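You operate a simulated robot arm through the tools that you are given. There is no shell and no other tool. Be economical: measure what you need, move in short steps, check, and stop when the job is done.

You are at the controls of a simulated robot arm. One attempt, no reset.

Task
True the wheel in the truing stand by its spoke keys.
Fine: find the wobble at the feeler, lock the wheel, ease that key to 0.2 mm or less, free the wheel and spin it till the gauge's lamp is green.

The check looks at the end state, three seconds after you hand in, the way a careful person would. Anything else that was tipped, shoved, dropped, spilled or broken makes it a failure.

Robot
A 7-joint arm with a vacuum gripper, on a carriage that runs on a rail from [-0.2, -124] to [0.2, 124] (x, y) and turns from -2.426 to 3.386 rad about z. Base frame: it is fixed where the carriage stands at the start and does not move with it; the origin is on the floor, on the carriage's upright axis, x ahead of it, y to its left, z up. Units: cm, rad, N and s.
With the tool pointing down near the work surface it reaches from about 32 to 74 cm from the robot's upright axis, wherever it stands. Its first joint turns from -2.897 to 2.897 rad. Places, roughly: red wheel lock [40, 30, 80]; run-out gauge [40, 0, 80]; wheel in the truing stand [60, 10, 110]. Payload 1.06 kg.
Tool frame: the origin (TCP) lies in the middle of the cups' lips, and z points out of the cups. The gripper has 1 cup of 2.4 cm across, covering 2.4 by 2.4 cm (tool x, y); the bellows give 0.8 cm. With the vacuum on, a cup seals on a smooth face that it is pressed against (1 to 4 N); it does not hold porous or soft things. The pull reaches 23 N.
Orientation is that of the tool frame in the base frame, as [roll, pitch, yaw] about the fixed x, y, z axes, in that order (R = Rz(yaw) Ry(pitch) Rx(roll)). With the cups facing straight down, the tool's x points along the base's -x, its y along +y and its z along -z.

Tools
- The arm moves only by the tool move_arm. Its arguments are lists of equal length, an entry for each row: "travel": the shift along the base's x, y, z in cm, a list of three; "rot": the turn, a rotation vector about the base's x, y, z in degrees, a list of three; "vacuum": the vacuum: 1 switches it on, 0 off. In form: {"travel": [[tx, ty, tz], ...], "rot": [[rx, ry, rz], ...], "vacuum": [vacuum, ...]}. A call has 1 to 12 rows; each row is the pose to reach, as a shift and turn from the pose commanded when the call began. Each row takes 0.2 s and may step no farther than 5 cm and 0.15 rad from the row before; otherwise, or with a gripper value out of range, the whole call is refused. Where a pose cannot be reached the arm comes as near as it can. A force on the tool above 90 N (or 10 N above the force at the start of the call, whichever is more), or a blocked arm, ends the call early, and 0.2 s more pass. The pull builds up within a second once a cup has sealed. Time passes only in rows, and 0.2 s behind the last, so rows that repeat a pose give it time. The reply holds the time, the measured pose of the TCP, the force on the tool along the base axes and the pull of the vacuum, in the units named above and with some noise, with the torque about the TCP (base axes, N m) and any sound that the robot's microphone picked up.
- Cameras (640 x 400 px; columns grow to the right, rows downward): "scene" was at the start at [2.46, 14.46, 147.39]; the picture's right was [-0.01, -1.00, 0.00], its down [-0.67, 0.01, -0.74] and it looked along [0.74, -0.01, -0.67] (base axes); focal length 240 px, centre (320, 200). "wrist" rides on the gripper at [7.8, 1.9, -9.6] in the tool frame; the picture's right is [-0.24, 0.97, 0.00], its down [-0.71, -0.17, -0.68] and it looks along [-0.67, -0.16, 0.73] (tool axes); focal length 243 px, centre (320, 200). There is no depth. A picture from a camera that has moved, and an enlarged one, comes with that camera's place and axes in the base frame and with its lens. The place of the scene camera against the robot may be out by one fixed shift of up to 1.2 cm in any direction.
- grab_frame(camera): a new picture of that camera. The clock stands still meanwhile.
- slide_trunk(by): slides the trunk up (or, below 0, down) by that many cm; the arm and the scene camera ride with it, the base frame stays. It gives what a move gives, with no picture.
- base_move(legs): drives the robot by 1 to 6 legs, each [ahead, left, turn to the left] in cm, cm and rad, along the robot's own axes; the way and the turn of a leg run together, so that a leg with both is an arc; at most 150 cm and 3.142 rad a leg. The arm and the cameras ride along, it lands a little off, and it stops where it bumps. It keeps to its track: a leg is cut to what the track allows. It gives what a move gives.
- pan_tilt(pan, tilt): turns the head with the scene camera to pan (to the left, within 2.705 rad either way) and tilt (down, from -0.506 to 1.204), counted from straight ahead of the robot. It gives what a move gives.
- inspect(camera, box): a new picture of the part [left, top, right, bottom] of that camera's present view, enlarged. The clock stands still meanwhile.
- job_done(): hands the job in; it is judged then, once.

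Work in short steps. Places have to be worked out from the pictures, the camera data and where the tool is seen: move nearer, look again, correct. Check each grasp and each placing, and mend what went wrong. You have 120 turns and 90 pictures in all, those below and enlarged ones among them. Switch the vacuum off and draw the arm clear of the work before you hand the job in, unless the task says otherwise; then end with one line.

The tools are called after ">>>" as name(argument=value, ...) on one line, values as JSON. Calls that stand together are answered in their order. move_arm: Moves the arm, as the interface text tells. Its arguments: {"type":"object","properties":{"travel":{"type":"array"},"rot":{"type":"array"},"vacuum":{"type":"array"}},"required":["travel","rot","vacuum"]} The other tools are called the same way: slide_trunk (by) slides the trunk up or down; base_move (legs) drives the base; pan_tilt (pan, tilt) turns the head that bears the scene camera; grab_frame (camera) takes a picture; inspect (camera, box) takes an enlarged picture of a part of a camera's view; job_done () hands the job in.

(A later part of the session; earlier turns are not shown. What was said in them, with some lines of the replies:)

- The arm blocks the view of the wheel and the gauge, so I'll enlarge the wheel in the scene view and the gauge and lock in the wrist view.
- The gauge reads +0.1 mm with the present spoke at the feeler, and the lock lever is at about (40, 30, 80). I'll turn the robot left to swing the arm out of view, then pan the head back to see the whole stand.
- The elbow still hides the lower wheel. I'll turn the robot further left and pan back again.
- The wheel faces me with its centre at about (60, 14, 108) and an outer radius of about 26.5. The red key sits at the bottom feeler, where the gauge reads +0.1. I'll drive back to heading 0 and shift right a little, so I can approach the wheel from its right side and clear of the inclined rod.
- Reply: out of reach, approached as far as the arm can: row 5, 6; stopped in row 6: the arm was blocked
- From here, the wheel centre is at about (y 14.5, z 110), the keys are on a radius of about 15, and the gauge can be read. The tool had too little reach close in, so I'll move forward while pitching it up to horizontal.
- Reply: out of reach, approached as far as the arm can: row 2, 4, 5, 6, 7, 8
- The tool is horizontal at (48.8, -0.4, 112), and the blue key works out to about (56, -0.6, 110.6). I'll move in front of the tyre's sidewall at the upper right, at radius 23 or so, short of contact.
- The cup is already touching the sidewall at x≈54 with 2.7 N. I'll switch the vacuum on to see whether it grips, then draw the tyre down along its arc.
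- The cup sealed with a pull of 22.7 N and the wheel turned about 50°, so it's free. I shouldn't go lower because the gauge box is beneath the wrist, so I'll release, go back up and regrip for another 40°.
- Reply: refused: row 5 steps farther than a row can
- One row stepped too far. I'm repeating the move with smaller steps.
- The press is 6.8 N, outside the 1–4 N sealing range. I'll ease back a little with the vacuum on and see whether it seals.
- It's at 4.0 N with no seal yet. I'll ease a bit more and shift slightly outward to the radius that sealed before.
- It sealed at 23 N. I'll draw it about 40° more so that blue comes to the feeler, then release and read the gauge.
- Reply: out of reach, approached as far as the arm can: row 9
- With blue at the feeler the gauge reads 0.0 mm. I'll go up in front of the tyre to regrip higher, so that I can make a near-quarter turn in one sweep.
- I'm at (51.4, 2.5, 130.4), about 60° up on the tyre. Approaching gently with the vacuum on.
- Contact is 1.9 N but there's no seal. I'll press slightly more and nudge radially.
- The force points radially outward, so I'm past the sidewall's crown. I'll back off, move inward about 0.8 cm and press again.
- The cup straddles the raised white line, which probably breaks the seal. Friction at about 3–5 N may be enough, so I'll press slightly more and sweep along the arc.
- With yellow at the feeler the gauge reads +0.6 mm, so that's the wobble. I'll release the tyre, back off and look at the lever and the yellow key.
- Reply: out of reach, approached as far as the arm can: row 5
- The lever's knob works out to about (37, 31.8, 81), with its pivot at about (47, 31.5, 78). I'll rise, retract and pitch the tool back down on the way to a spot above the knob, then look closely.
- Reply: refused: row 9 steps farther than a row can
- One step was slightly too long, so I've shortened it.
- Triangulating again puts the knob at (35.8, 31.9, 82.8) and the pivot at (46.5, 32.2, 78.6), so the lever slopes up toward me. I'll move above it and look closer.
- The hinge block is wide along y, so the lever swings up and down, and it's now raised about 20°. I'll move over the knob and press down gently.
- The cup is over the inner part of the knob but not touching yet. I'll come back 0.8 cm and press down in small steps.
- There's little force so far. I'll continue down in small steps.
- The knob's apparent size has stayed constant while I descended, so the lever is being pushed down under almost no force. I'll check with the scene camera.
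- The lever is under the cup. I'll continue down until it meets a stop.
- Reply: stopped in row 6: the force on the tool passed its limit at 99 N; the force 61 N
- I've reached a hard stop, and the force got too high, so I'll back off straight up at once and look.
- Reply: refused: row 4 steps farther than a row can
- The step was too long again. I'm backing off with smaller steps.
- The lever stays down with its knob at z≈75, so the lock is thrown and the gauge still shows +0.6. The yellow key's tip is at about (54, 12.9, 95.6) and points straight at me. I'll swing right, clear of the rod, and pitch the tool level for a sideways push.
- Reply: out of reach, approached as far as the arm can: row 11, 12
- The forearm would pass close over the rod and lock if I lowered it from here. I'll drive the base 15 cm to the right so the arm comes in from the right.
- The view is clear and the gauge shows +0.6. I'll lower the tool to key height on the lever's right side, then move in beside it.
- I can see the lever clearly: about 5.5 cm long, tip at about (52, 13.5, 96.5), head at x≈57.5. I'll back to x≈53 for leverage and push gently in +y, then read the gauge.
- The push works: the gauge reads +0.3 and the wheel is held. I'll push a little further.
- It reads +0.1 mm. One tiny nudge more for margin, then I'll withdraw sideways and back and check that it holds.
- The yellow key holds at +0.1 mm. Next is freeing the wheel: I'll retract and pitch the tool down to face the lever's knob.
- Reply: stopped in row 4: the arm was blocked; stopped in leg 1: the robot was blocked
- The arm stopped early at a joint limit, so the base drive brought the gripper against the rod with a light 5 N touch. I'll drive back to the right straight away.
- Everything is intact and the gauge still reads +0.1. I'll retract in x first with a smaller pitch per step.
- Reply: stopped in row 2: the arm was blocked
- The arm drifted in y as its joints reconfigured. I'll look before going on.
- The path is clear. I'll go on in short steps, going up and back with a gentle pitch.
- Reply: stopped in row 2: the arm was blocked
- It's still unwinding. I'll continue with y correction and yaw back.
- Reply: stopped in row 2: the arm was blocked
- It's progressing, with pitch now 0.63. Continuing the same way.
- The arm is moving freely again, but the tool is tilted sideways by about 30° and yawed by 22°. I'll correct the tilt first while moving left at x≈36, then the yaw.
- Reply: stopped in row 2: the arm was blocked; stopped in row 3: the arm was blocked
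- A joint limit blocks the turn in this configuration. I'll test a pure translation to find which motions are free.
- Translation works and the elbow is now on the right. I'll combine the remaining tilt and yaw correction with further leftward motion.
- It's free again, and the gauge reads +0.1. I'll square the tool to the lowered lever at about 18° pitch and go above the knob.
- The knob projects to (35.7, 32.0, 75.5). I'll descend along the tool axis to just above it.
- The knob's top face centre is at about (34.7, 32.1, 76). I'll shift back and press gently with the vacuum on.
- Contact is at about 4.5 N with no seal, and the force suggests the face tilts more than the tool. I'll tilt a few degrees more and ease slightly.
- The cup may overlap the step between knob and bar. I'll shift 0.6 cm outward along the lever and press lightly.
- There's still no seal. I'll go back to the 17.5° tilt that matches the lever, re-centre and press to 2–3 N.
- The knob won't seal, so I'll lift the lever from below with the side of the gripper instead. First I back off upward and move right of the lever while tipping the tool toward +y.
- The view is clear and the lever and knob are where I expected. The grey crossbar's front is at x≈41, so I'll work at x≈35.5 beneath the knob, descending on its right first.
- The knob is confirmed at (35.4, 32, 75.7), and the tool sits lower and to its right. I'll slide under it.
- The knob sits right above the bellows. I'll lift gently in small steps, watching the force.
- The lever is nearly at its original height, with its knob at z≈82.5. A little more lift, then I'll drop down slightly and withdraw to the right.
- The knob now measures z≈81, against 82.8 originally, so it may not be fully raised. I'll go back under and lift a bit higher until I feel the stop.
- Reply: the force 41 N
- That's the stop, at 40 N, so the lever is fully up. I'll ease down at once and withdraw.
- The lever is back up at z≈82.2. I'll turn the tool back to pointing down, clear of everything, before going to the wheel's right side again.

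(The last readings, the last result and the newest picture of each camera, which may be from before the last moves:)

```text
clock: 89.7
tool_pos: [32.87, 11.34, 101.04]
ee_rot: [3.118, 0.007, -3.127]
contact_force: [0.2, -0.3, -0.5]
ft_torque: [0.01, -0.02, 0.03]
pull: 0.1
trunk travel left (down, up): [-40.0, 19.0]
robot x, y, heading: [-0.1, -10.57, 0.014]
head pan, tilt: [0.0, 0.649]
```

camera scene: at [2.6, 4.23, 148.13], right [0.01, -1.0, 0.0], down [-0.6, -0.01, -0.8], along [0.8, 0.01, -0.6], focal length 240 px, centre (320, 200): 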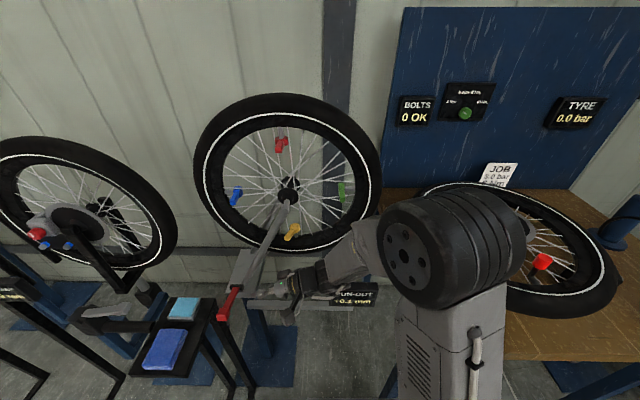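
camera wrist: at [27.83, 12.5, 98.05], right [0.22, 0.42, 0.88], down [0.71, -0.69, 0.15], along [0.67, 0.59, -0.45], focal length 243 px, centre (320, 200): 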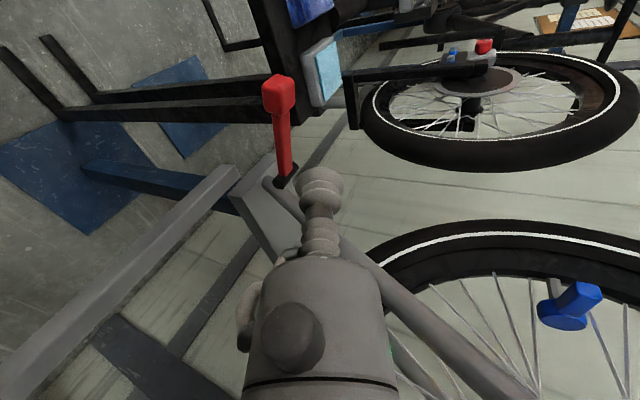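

The tool points down again. I'll drive the base back to y≈0, where the earlier pitching manoeuvre worked well.

>>> base_move(legs=[[0, 10.4, 0]])

>>> move_arm(travel=[[1, -3.5, 1], [2, -7, 2], [3, -10.5, 3], [5, -13, 4], [7, -15.5, 5], [9, -17.5, 6], [11, -19, 7], [13, -20.5, 8], [15, -22, 9], [16.5, -23, 10], [17.5, -23.5, 11], [18, -24, 11]], rot=[[0, -7.5, 0], [0, -15, 0], [0, -22.5, 0], [0, -30, 0], [0, -37.5, 0], [0, -45, 0], [0, -52.5, 0], [0, -60, 0], [0, -67.5, 0], [0, -75, 0], [0, -82.5, 0], [0, -88, 0]], vacuum=[0, 0, 0, 0, 0, 0, 0, 0, 0, 0, 0, 0])

>>> grab_frame(camera="scene")

```text
clock: 90.8
tool_pos: [32.83, 21.28, 101.13]
ee_rot: [3.116, 0.007, -3.125]
contact_force: [-0.3, 0.8, 0.2]
ft_torque: [0.04, -0.01, 0.01]
pull: 0.0
trunk travel left (down, up): [-40.0, 19.0]
robot x, y, heading: [0.16, -0.09, 0.013]
head pan, tilt: [0.0, 0.649]
```

```text
clock: 93.4
tool_pos: [50.88, -2.49, 112.03]
ee_rot: [-2.643, 1.54, -2.616]
contact_force: [-1.0, -0.2, 0.1]
ft_torque: [-0.02, 0.02, 0.02]
pull: 0.1
trunk travel left (down, up): [-40.0, 19.0]
robot x, y, heading: [-0.21, 0.18, 0.019]
head pan, tilt: [0.0, 0.649]
```

```text
29 pictures are left
camera scene: at [2.55, 14.33, 148.14], right [0.02, -1.0, 0.0], down [-0.6, -0.01, -0.8], along [0.8, 0.01, -0.6], focal length 240 px, centre (320, 200)
```

scene: 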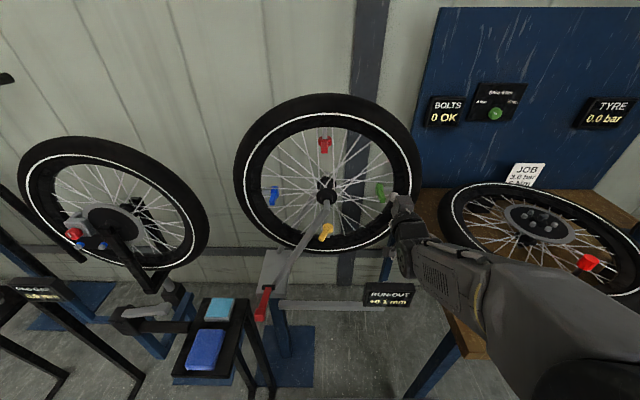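

The elbow is on the right and all is clear. I'll go up to the tyre's upper right, ready for a sweep.

>>> move_arm(travel=[[0, 0, 4.5], [0, 1.5, 9], [0, 3.5, 13], [0, 5.5, 16.8]], rot=[[0, 0, 0], [0, 0, 0], [0, 0, 0], [0, 0, 0]], vacuum=[0, 0, 0, 0])

>>> move_arm(travel=[[1.5, 0, 0], [2.2, 0, 0], [2.6, 0, 0], [2.8, 0, 0], [2.8, 0, 0]], rot=[[0, 0, 0], [0, 0, 0], [0, 0, 0], [0, 0, 0], [0, 0, 0]], vacuum=[1, 1, 1, 1, 1])

```text
clock: 94.4
tool_pos: [50.93, 2.99, 128.86]
ee_rot: [-2.672, 1.538, -2.645]
contact_force: [0.5, 0.2, 1.6]
ft_torque: [0.02, 0.03, 0.02]
pull: 0.1
trunk travel left (down, up): [-40.0, 19.0]
robot x, y, heading: [0.1, -0.13, 0.017]
head pan, tilt: [0.0, 0.649]
```

```text
clock: 95.6
tool_pos: [53.57, 3.05, 128.81]
ee_rot: [-2.664, 1.538, -2.641]
contact_force: [-15.7, 3.8, -7.4]
ft_torque: [-0.07, -0.14, 0.09]
pull: 23.4
trunk travel left (down, up): [-40.0, 19.0]
robot x, y, heading: [0.02, -0.14, 0.011]
head pan, tilt: [0.0, 0.649]
```

It sealed. I'll sweep the tyre down along its arc.

>>> move_arm(travel=[[-0.1, -3.15, -2.24], [-0.1, -5.85, -4.98], [-0.1, -8.04, -8.16], [-0.1, -9.63, -11.66], [-0.1, -10.6, -15.39], [-0.1, -10.9, -19.23], [-0.1, -10.53, -23.07], [-0.1, -9.5, -26.78], [-0.1, -8.3, -29.4], [-0.1, -8.3, -29.4]], rot=[[0, 0, 0], [0, 0, 0], [0, 0, 0], [0, 0, 0], [0, 0, 0], [0, 0, 0], [0, 0, 0], [0, 0, 0], [0, 0, 0], [0, 0, 0]], vacuum=[1, 1, 1, 1, 1, 1, 1, 1, 1, 1])

>>> inspect(camera="scene", box=[230, 90, 550, 310])

```text
clock: 97.8
tool_pos: [53.58, -5.62, 99.48]
ee_rot: [-2.651, 1.537, -2.624]
contact_force: [-8.9, -2.2, -2.7]
ft_torque: [-0.32, -0.1, -0.02]
pull: 23.0
trunk travel left (down, up): [-40.0, 19.0]
robot x, y, heading: [0.14, -0.07, 0.02]
head pan, tilt: [0.0, 0.649]
```

```text
1.82 times, centred on (390, 200) of scene
camera zoom: at [2.48, 14.31, 148.14], right [0.02, -1.0, 0.0], down [-0.6, -0.01, -0.8], along [0.8, 0.01, -0.6], focal length 436 px, centre (193, 200)
```

zoom: 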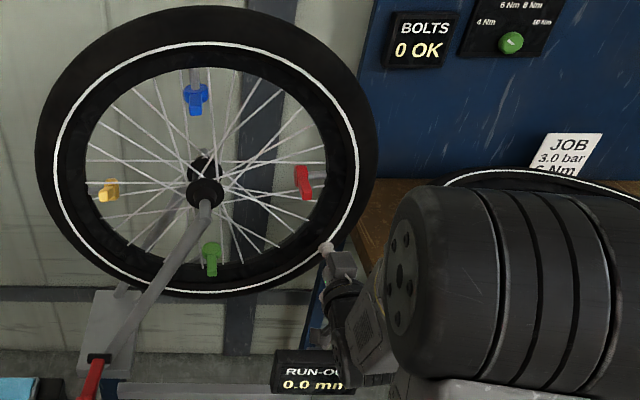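

The wheel is free, and green at the feeler reads 0.0. There's no lamp yet, so it needs real turning. I'll release, return to the top and sweep again.

>>> move_arm(travel=[[0, 0, 0], [0, 0, 0], [-1.5, 0, 0], [-2.7, 0, 1.5], [-2.7, -1, 5.5], [-2.7, -2, 10], [-2.7, -1.5, 14.5], [-2.7, 0, 19], [-2.7, 2.5, 23], [-2.7, 5, 27], [-2.7, 8.3, 29.4], [-1, 8.3, 29.4]], rot=[[0, 0, 0], [0, 0, 0], [0, 0, 0], [0, 0, 0], [0, 0, 0], [0, 0, 0], [0, 0, 0], [0, 0, 0], [0, 0, 0], [0, 0, 0], [0, 0, 0], [0, 0, 0]], vacuum=[0, 0, 0, 0, 0, 0, 0, 0, 0, 0, 0, 0])

>>> move_arm(travel=[[0.7, 0, 0], [1.1, 0, 0], [1.1, 0, 0], [1.0, -3.15, -2.24], [1.0, -5.85, -4.98], [1.0, -8.04, -8.16], [1.0, -9.63, -11.66], [1.0, -10.6, -15.39], [1.0, -10.9, -19.23], [1.0, -10.53, -23.07], [1.0, -9.5, -26.78], [-1.5, -8, -30]], rot=[[0, 0, 0], [0, 0, 0], [0, 0, 0], [0, 0, 0], [0, 0, 0], [0, 0, 0], [0, 0, 0], [0, 0, 0], [0, 0, 0], [0, 0, 0], [0, 0, 0], [0, 0, 0]], vacuum=[1, 1, 1, 1, 1, 1, 1, 1, 1, 0, 0, 0])

>>> inspect(camera="scene", box=[230, 90, 550, 310])

```text
clock: 100.4
tool_pos: [52.69, 2.87, 128.68]
ee_rot: [-2.687, 1.538, -2.662]
contact_force: [0.4, -0.4, 0.3]
ft_torque: [-0.02, -0.02, -0.01]
pull: 0.0
out of reach, approached as far as the arm can: row 4
trunk travel left (down, up): [-40.0, 19.0]
robot x, y, heading: [-0.11, -0.47, 0.014]
head pan, tilt: [0.0, 0.649]
```

```text
clock: 103.0
tool_pos: [51.77, -5.27, 98.87]
ee_rot: [-2.678, 1.538, -2.654]
contact_force: [0.6, -1.4, -0.2]
ft_torque: [0.01, 0.03, -0.01]
pull: 0.0
out of reach, approached as far as the arm can: row 12
trunk travel left (down, up): [-40.0, 19.0]
robot x, y, heading: [-0.25, -0.01, 0.015]
head pan, tilt: [0.0, 0.649]
```

```text
1.82 times, centred on (390, 200) of scene
camera zoom: at [2.62, 14.32, 148.14], right [0.02, -1.0, 0.0], down [-0.6, -0.01, -0.8], along [0.8, 0.01, -0.6], focal length 436 px, centre (193, 200)
```

zoom: 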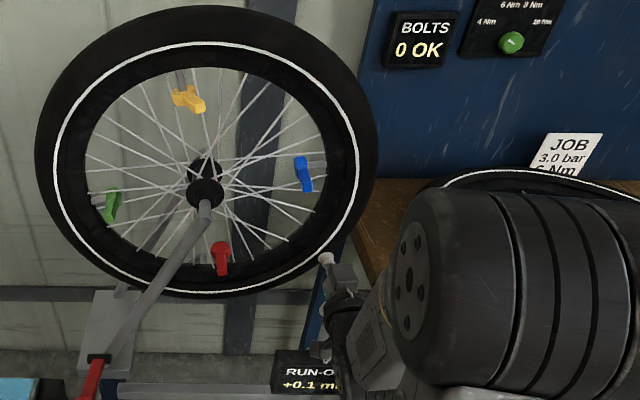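

It turned another 80° and reads +0.1 with red near the feeler. The lamp is still dark, so I'll keep turning.

>>> move_arm(travel=[[-0.4, -1, 4.5], [-0.8, -2, 9], [-0.8, -1.5, 13.5], [-0.8, 0, 18], [-0.8, 2.5, 22], [-0.8, 5, 26], [-0.8, 8.3, 29.8], [1, 8.3, 29.8]], rot=[[0, 0, 0], [0, 0, 0], [0, 0, 0], [0, 0, 0], [0, 0, 0], [0, 0, 0], [0, 0, 0], [0, 0, 0]], vacuum=[0, 0, 0, 0, 0, 0, 0, 0])

>>> move_arm(travel=[[0.6, 0, 0], [1.0, 0, 0], [1.0, 0, 0], [0.9, -3.15, -2.24], [0.9, -5.85, -4.98], [0.9, -8.04, -8.16], [0.9, -9.63, -11.66], [0.9, -10.6, -15.39], [0.9, -10.9, -19.23], [0.9, -10.53, -23.07], [0.9, -9.5, -26.78], [-1.0, -8.3, -29.8]], rot=[[0, 0, 0], [0, 0, 0], [0, 0, 0], [0, 0, 0], [0, 0, 0], [0, 0, 0], [0, 0, 0], [0, 0, 0], [0, 0, 0], [0, 0, 0], [0, 0, 0], [0, 0, 0]], vacuum=[1, 1, 1, 1, 1, 1, 1, 1, 1, 0, 0, 0])

>>> inspect(camera="scene", box=[230, 90, 550, 310])

```text
refused: row 7 steps farther than a row can; nothing moved
```

```text
clock: 104.0
tool_pos: [53.39, -6.12, 98.64]
ee_rot: [-0.284, 1.57, -0.238]
contact_force: [5.3, -2.1, 21.7]
ft_torque: [0.04, 1.73, 0.13]
pull: 0.2
trunk travel left (down, up): [-40.0, 19.0]
robot x, y, heading: [-0.21, -0.01, 0.012]
head pan, tilt: [0.0, 0.649]
stopped in row 4: the force on the tool passed its limit at 130 N (the readings are from after the stop); the commanded pose is now the measured one
```

```text
1.82 times, centred on (390, 200) of scene
camera zoom: at [2.68, 14.28, 148.16], right [0.02, -1.0, 0.0], down [-0.61, -0.01, -0.8], along [0.8, 0.01, -0.61], focal length 436 px, centre (193, 200)
```

zoom: 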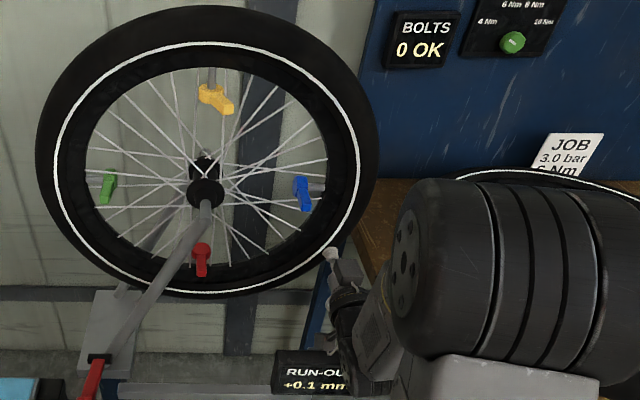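

My mistake: the return was refused, so the sweep ran from the low position and the gripper pressed on the gauge box. I'll lift off at once and check the gauge, and won't chain dependent moves again.

>>> move_arm(travel=[[-0.5, 0, 1.5], [-1, 0, 4], [-1, -1, 8]], rot=[[0, 0, 0], [0, 0, 0], [0, 0, 0]], vacuum=[0, 0, 0])

>>> inspect(camera="scene", box=[230, 180, 550, 380])

```text
clock: 104.8
tool_pos: [52.05, -7.08, 106.3]
ee_rot: [-3.021, 1.565, -2.977]
contact_force: [1.0, -0.7, 0.6]
ft_torque: [-0.02, 0.01, 0.0]
pull: 0.0
trunk travel left (down, up): [-40.0, 19.0]
robot x, y, heading: [-0.04, 0.11, 0.015]
head pan, tilt: [0.0, 0.649]
```

```text
2.00 times, centred on (390, 280) of scene
camera zoom: at [2.56, 14.37, 148.13], right [0.02, -1.0, 0.0], down [-0.6, -0.01, -0.8], along [0.8, 0.01, -0.6], focal length 480 px, centre (180, 40)
```

zoom: 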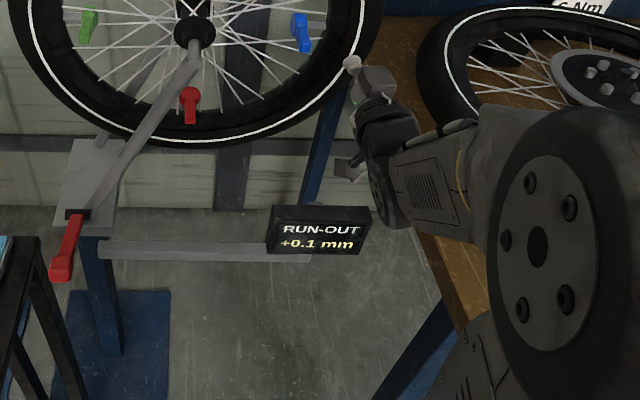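

The gauge is unmoved and reading. I'll continue to the top of the tyre, one call at a time.

>>> move_arm(travel=[[-0.5, 0, 4.5], [-0.5, 1.5, 9], [-0.5, 4, 13], [-0.5, 6.5, 17], [-0.5, 9, 20.5], [0.5, 10, 22.5]], rot=[[0, 0, 0], [0, 0, 0], [0, 0, 0], [0, 0, 0], [0, 0, 0], [0, 0, 0]], vacuum=[0, 0, 0, 0, 0, 0])

```text
clock: 106.2
tool_pos: [52.66, 2.95, 129.16]
ee_rot: [-3.039, 1.564, -2.993]
contact_force: [-0.1, -0.7, 1.0]
ft_torque: [0.0, 0.06, -0.02]
pull: 0.1
trunk travel left (down, up): [-40.0, 19.0]
robot x, y, heading: [0.39, 0.1, 0.02]
head pan, tilt: [0.0, 0.649]
```

In position. I'll touch, seal and sweep again, ending higher with the release while moving so that the wheel coasts.

>>> move_arm(travel=[[0.7, 0, 0], [1.1, 0, 0], [1.1, 0, 0], [1.0, -3.15, -2.24], [1.0, -5.85, -4.98], [1.0, -8.04, -8.16], [1.0, -9.63, -11.66], [1.0, -10.6, -15.39], [1.0, -10.9, -19.23], [1.0, -10.53, -23.07], [0.5, -9.5, -26.78], [-1.0, -8.8, -29]], rot=[[0, 0, 0], [0, 0, 0], [0, 0, 0], [0, 0, 0], [0, 0, 0], [0, 0, 0], [0, 0, 0], [0, 0, 0], [0, 0, 0], [0, 0, 0], [0, 0, 0], [0, 0, 0]], vacuum=[1, 1, 1, 1, 1, 1, 1, 1, 0, 0, 0, 0])

>>> inspect(camera="scene", box=[230, 90, 550, 310])

```text
clock: 108.8
tool_pos: [51.63, -5.92, 99.97]
ee_rot: [-3.036, 1.567, -2.989]
contact_force: [0.4, -0.3, -0.1]
ft_torque: [0.0, -0.01, -0.02]
pull: 0.0
trunk travel left (down, up): [-40.0, 19.0]
robot x, y, heading: [0.07, -0.4, 0.017]
head pan, tilt: [0.0, 0.649]
```

```text
1.82 times, centred on (390, 200) of scene
camera zoom: at [2.56, 14.37, 148.14], right [0.02, -1.0, 0.0], down [-0.6, -0.01, -0.8], along [0.8, 0.01, -0.6], focal length 436 px, centre (193, 200)
```

zoom: 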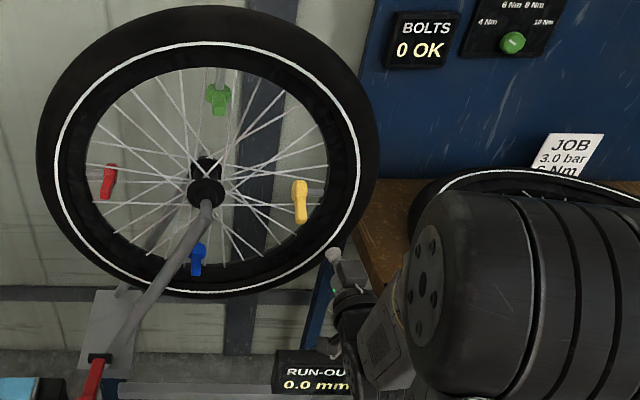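

Blue is at the feeler with 0.0, about 270° since freeing. Returning to the top for another sweep.

>>> move_arm(travel=[[-0.3, -1, 4.5], [-0.3, -1.5, 9], [-0.3, -0.5, 13.5], [-0.3, 1.5, 17.8], [-0.3, 4, 21.8], [-0.3, 6.5, 25.5], [0, 8.9, 29], [1, 8.9, 29.1]], rot=[[0, 0, 0], [0, 0, 0], [0, 0, 0], [0, 0, 0], [0, 0, 0], [0, 0, 0], [0, 0, 0], [0, 0, 0]], vacuum=[0, 0, 0, 0, 0, 0, 0, 0])

```text
clock: 110.6
tool_pos: [52.82, 3.0, 129.24]
ee_rot: [3.123, 1.565, -3.114]
contact_force: [-0.8, -0.3, 0.2]
ft_torque: [-0.01, -0.02, 0.02]
pull: 0.0
trunk travel left (down, up): [-40.0, 19.0]
robot x, y, heading: [-0.01, -0.45, 0.021]
head pan, tilt: [0.0, 0.649]
```

At the start point. Sweeping again with a moving release.

>>> move_arm(travel=[[0.6, 0, 0], [1.0, 0, 0], [1.0, 0, 0], [0.9, -3.15, -2.24], [0.9, -5.85, -4.98], [0.9, -8.04, -8.16], [0.9, -9.63, -11.66], [0.9, -10.6, -15.39], [0.9, -10.9, -19.23], [0.9, -10.53, -23.07], [0.4, -9.5, -26.78], [-1.0, -8.8, -29]], rot=[[0, 0, 0], [0, 0, 0], [0, 0, 0], [0, 0, 0], [0, 0, 0], [0, 0, 0], [0, 0, 0], [0, 0, 0], [0, 0, 0], [0, 0, 0], [0, 0, 0], [0, 0, 0]], vacuum=[1, 1, 1, 1, 1, 1, 1, 1, 0, 0, 0, 0])

>>> inspect(camera="scene", box=[230, 90, 550, 310])

```text
clock: 113.2
tool_pos: [51.58, -5.72, 99.98]
ee_rot: [3.124, 1.567, -3.114]
contact_force: [-1.0, -0.4, 0.2]
ft_torque: [-0.01, 0.01, -0.01]
pull: 0.0
trunk travel left (down, up): [-40.0, 19.0]
robot x, y, heading: [-0.19, -0.12, 0.021]
head pan, tilt: [0.0, 0.649]
```

```text
1.82 times, centred on (390, 200) of scene
camera zoom: at [2.55, 14.36, 148.14], right [0.02, -1.0, 0.0], down [-0.6, -0.01, -0.8], along [0.8, 0.01, -0.6], focal length 436 px, centre (193, 200)
```

zoom: 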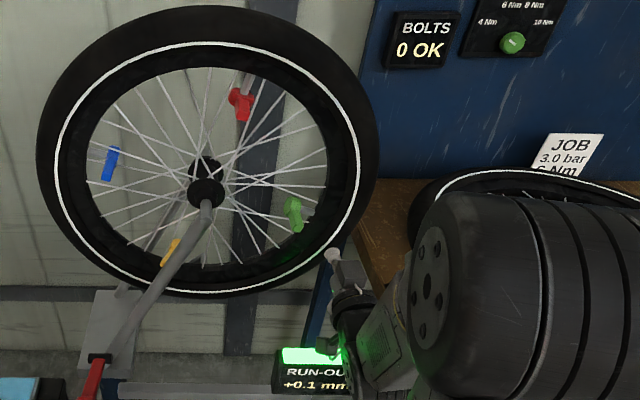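

The gauge's lamp is green. I'll draw the arm clear by the route that worked before.

>>> move_arm(travel=[[0, 0, 3], [-1, 0, 5], [-3, 1, 6], [-5, 2, 7], [-7, 4, 7], [-9, 6, 7], [-12, 8, 6], [-15, 10, 6], [-17, 11, 6], [-19, 12, 6], [-20, 13, 6]], rot=[[0, 7, 0], [0, 15, 0], [0, 23, 0], [0, 31, 0], [0, 39, 0], [0, 47, 0], [0, 55, 0], [0, 63, 0], [0, 71, 0], [0, 79, 0], [0, 86, 0]], vacuum=[0, 0, 0, 0, 0, 0, 0, 0, 0, 0, 0])

>>> grab_frame(camera="scene")

>>> grab_frame(camera="wrist")

```text
clock: 115.6
tool_pos: [31.65, 7.11, 106.11]
ee_rot: [3.094, 0.063, -3.14]
contact_force: [0.1, -0.1, 0.3]
ft_torque: [-0.05, 0.01, 0.0]
pull: 0.0
trunk travel left (down, up): [-40.0, 19.0]
robot x, y, heading: [-0.31, -0.13, 0.02]
head pan, tilt: [0.0, 0.649]
```

```text
22 pictures are left
camera scene: at [2.52, 14.36, 148.14], right [0.02, -1.0, 0.0], down [-0.6, -0.01, -0.8], along [0.8, 0.01, -0.6], focal length 240 px, centre (320, 200)
```

scene: 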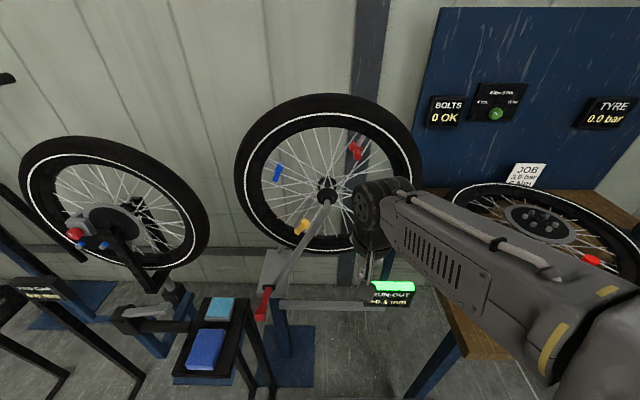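

```text
21 pictures are left
camera wrist: at [23.13, 8.46, 115.19], right [0.23, 0.97, 0.06], down [0.66, -0.2, 0.72], along [0.71, -0.13, -0.69], focal length 243 px, centre (320, 200)
```

wrist: 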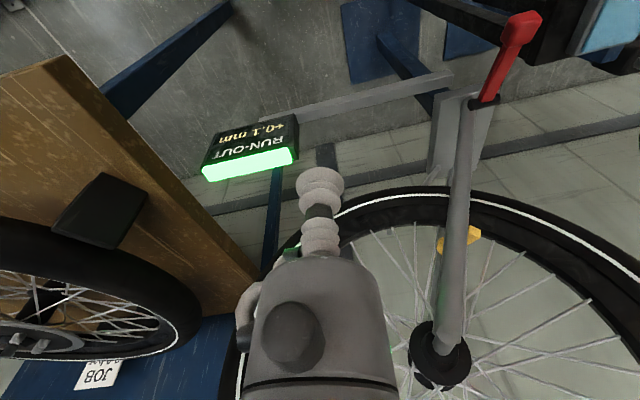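

The lamp stays green, the gauge reads +0.1 mm, the lock is open, the arm is clear and the vacuum is off. Nothing else looks disturbed, so I'm handing in.

>>> job_done()

```text
The job is handed in.
```

The wheel is true: the yellow key is eased from +0.6 to +0.1 mm, the wheel is freed and spun, and the gauge's lamp is green. On the way the gripper lightly touched the stand's rod and once pressed hard on or near the gauge box, but both look unmoved.
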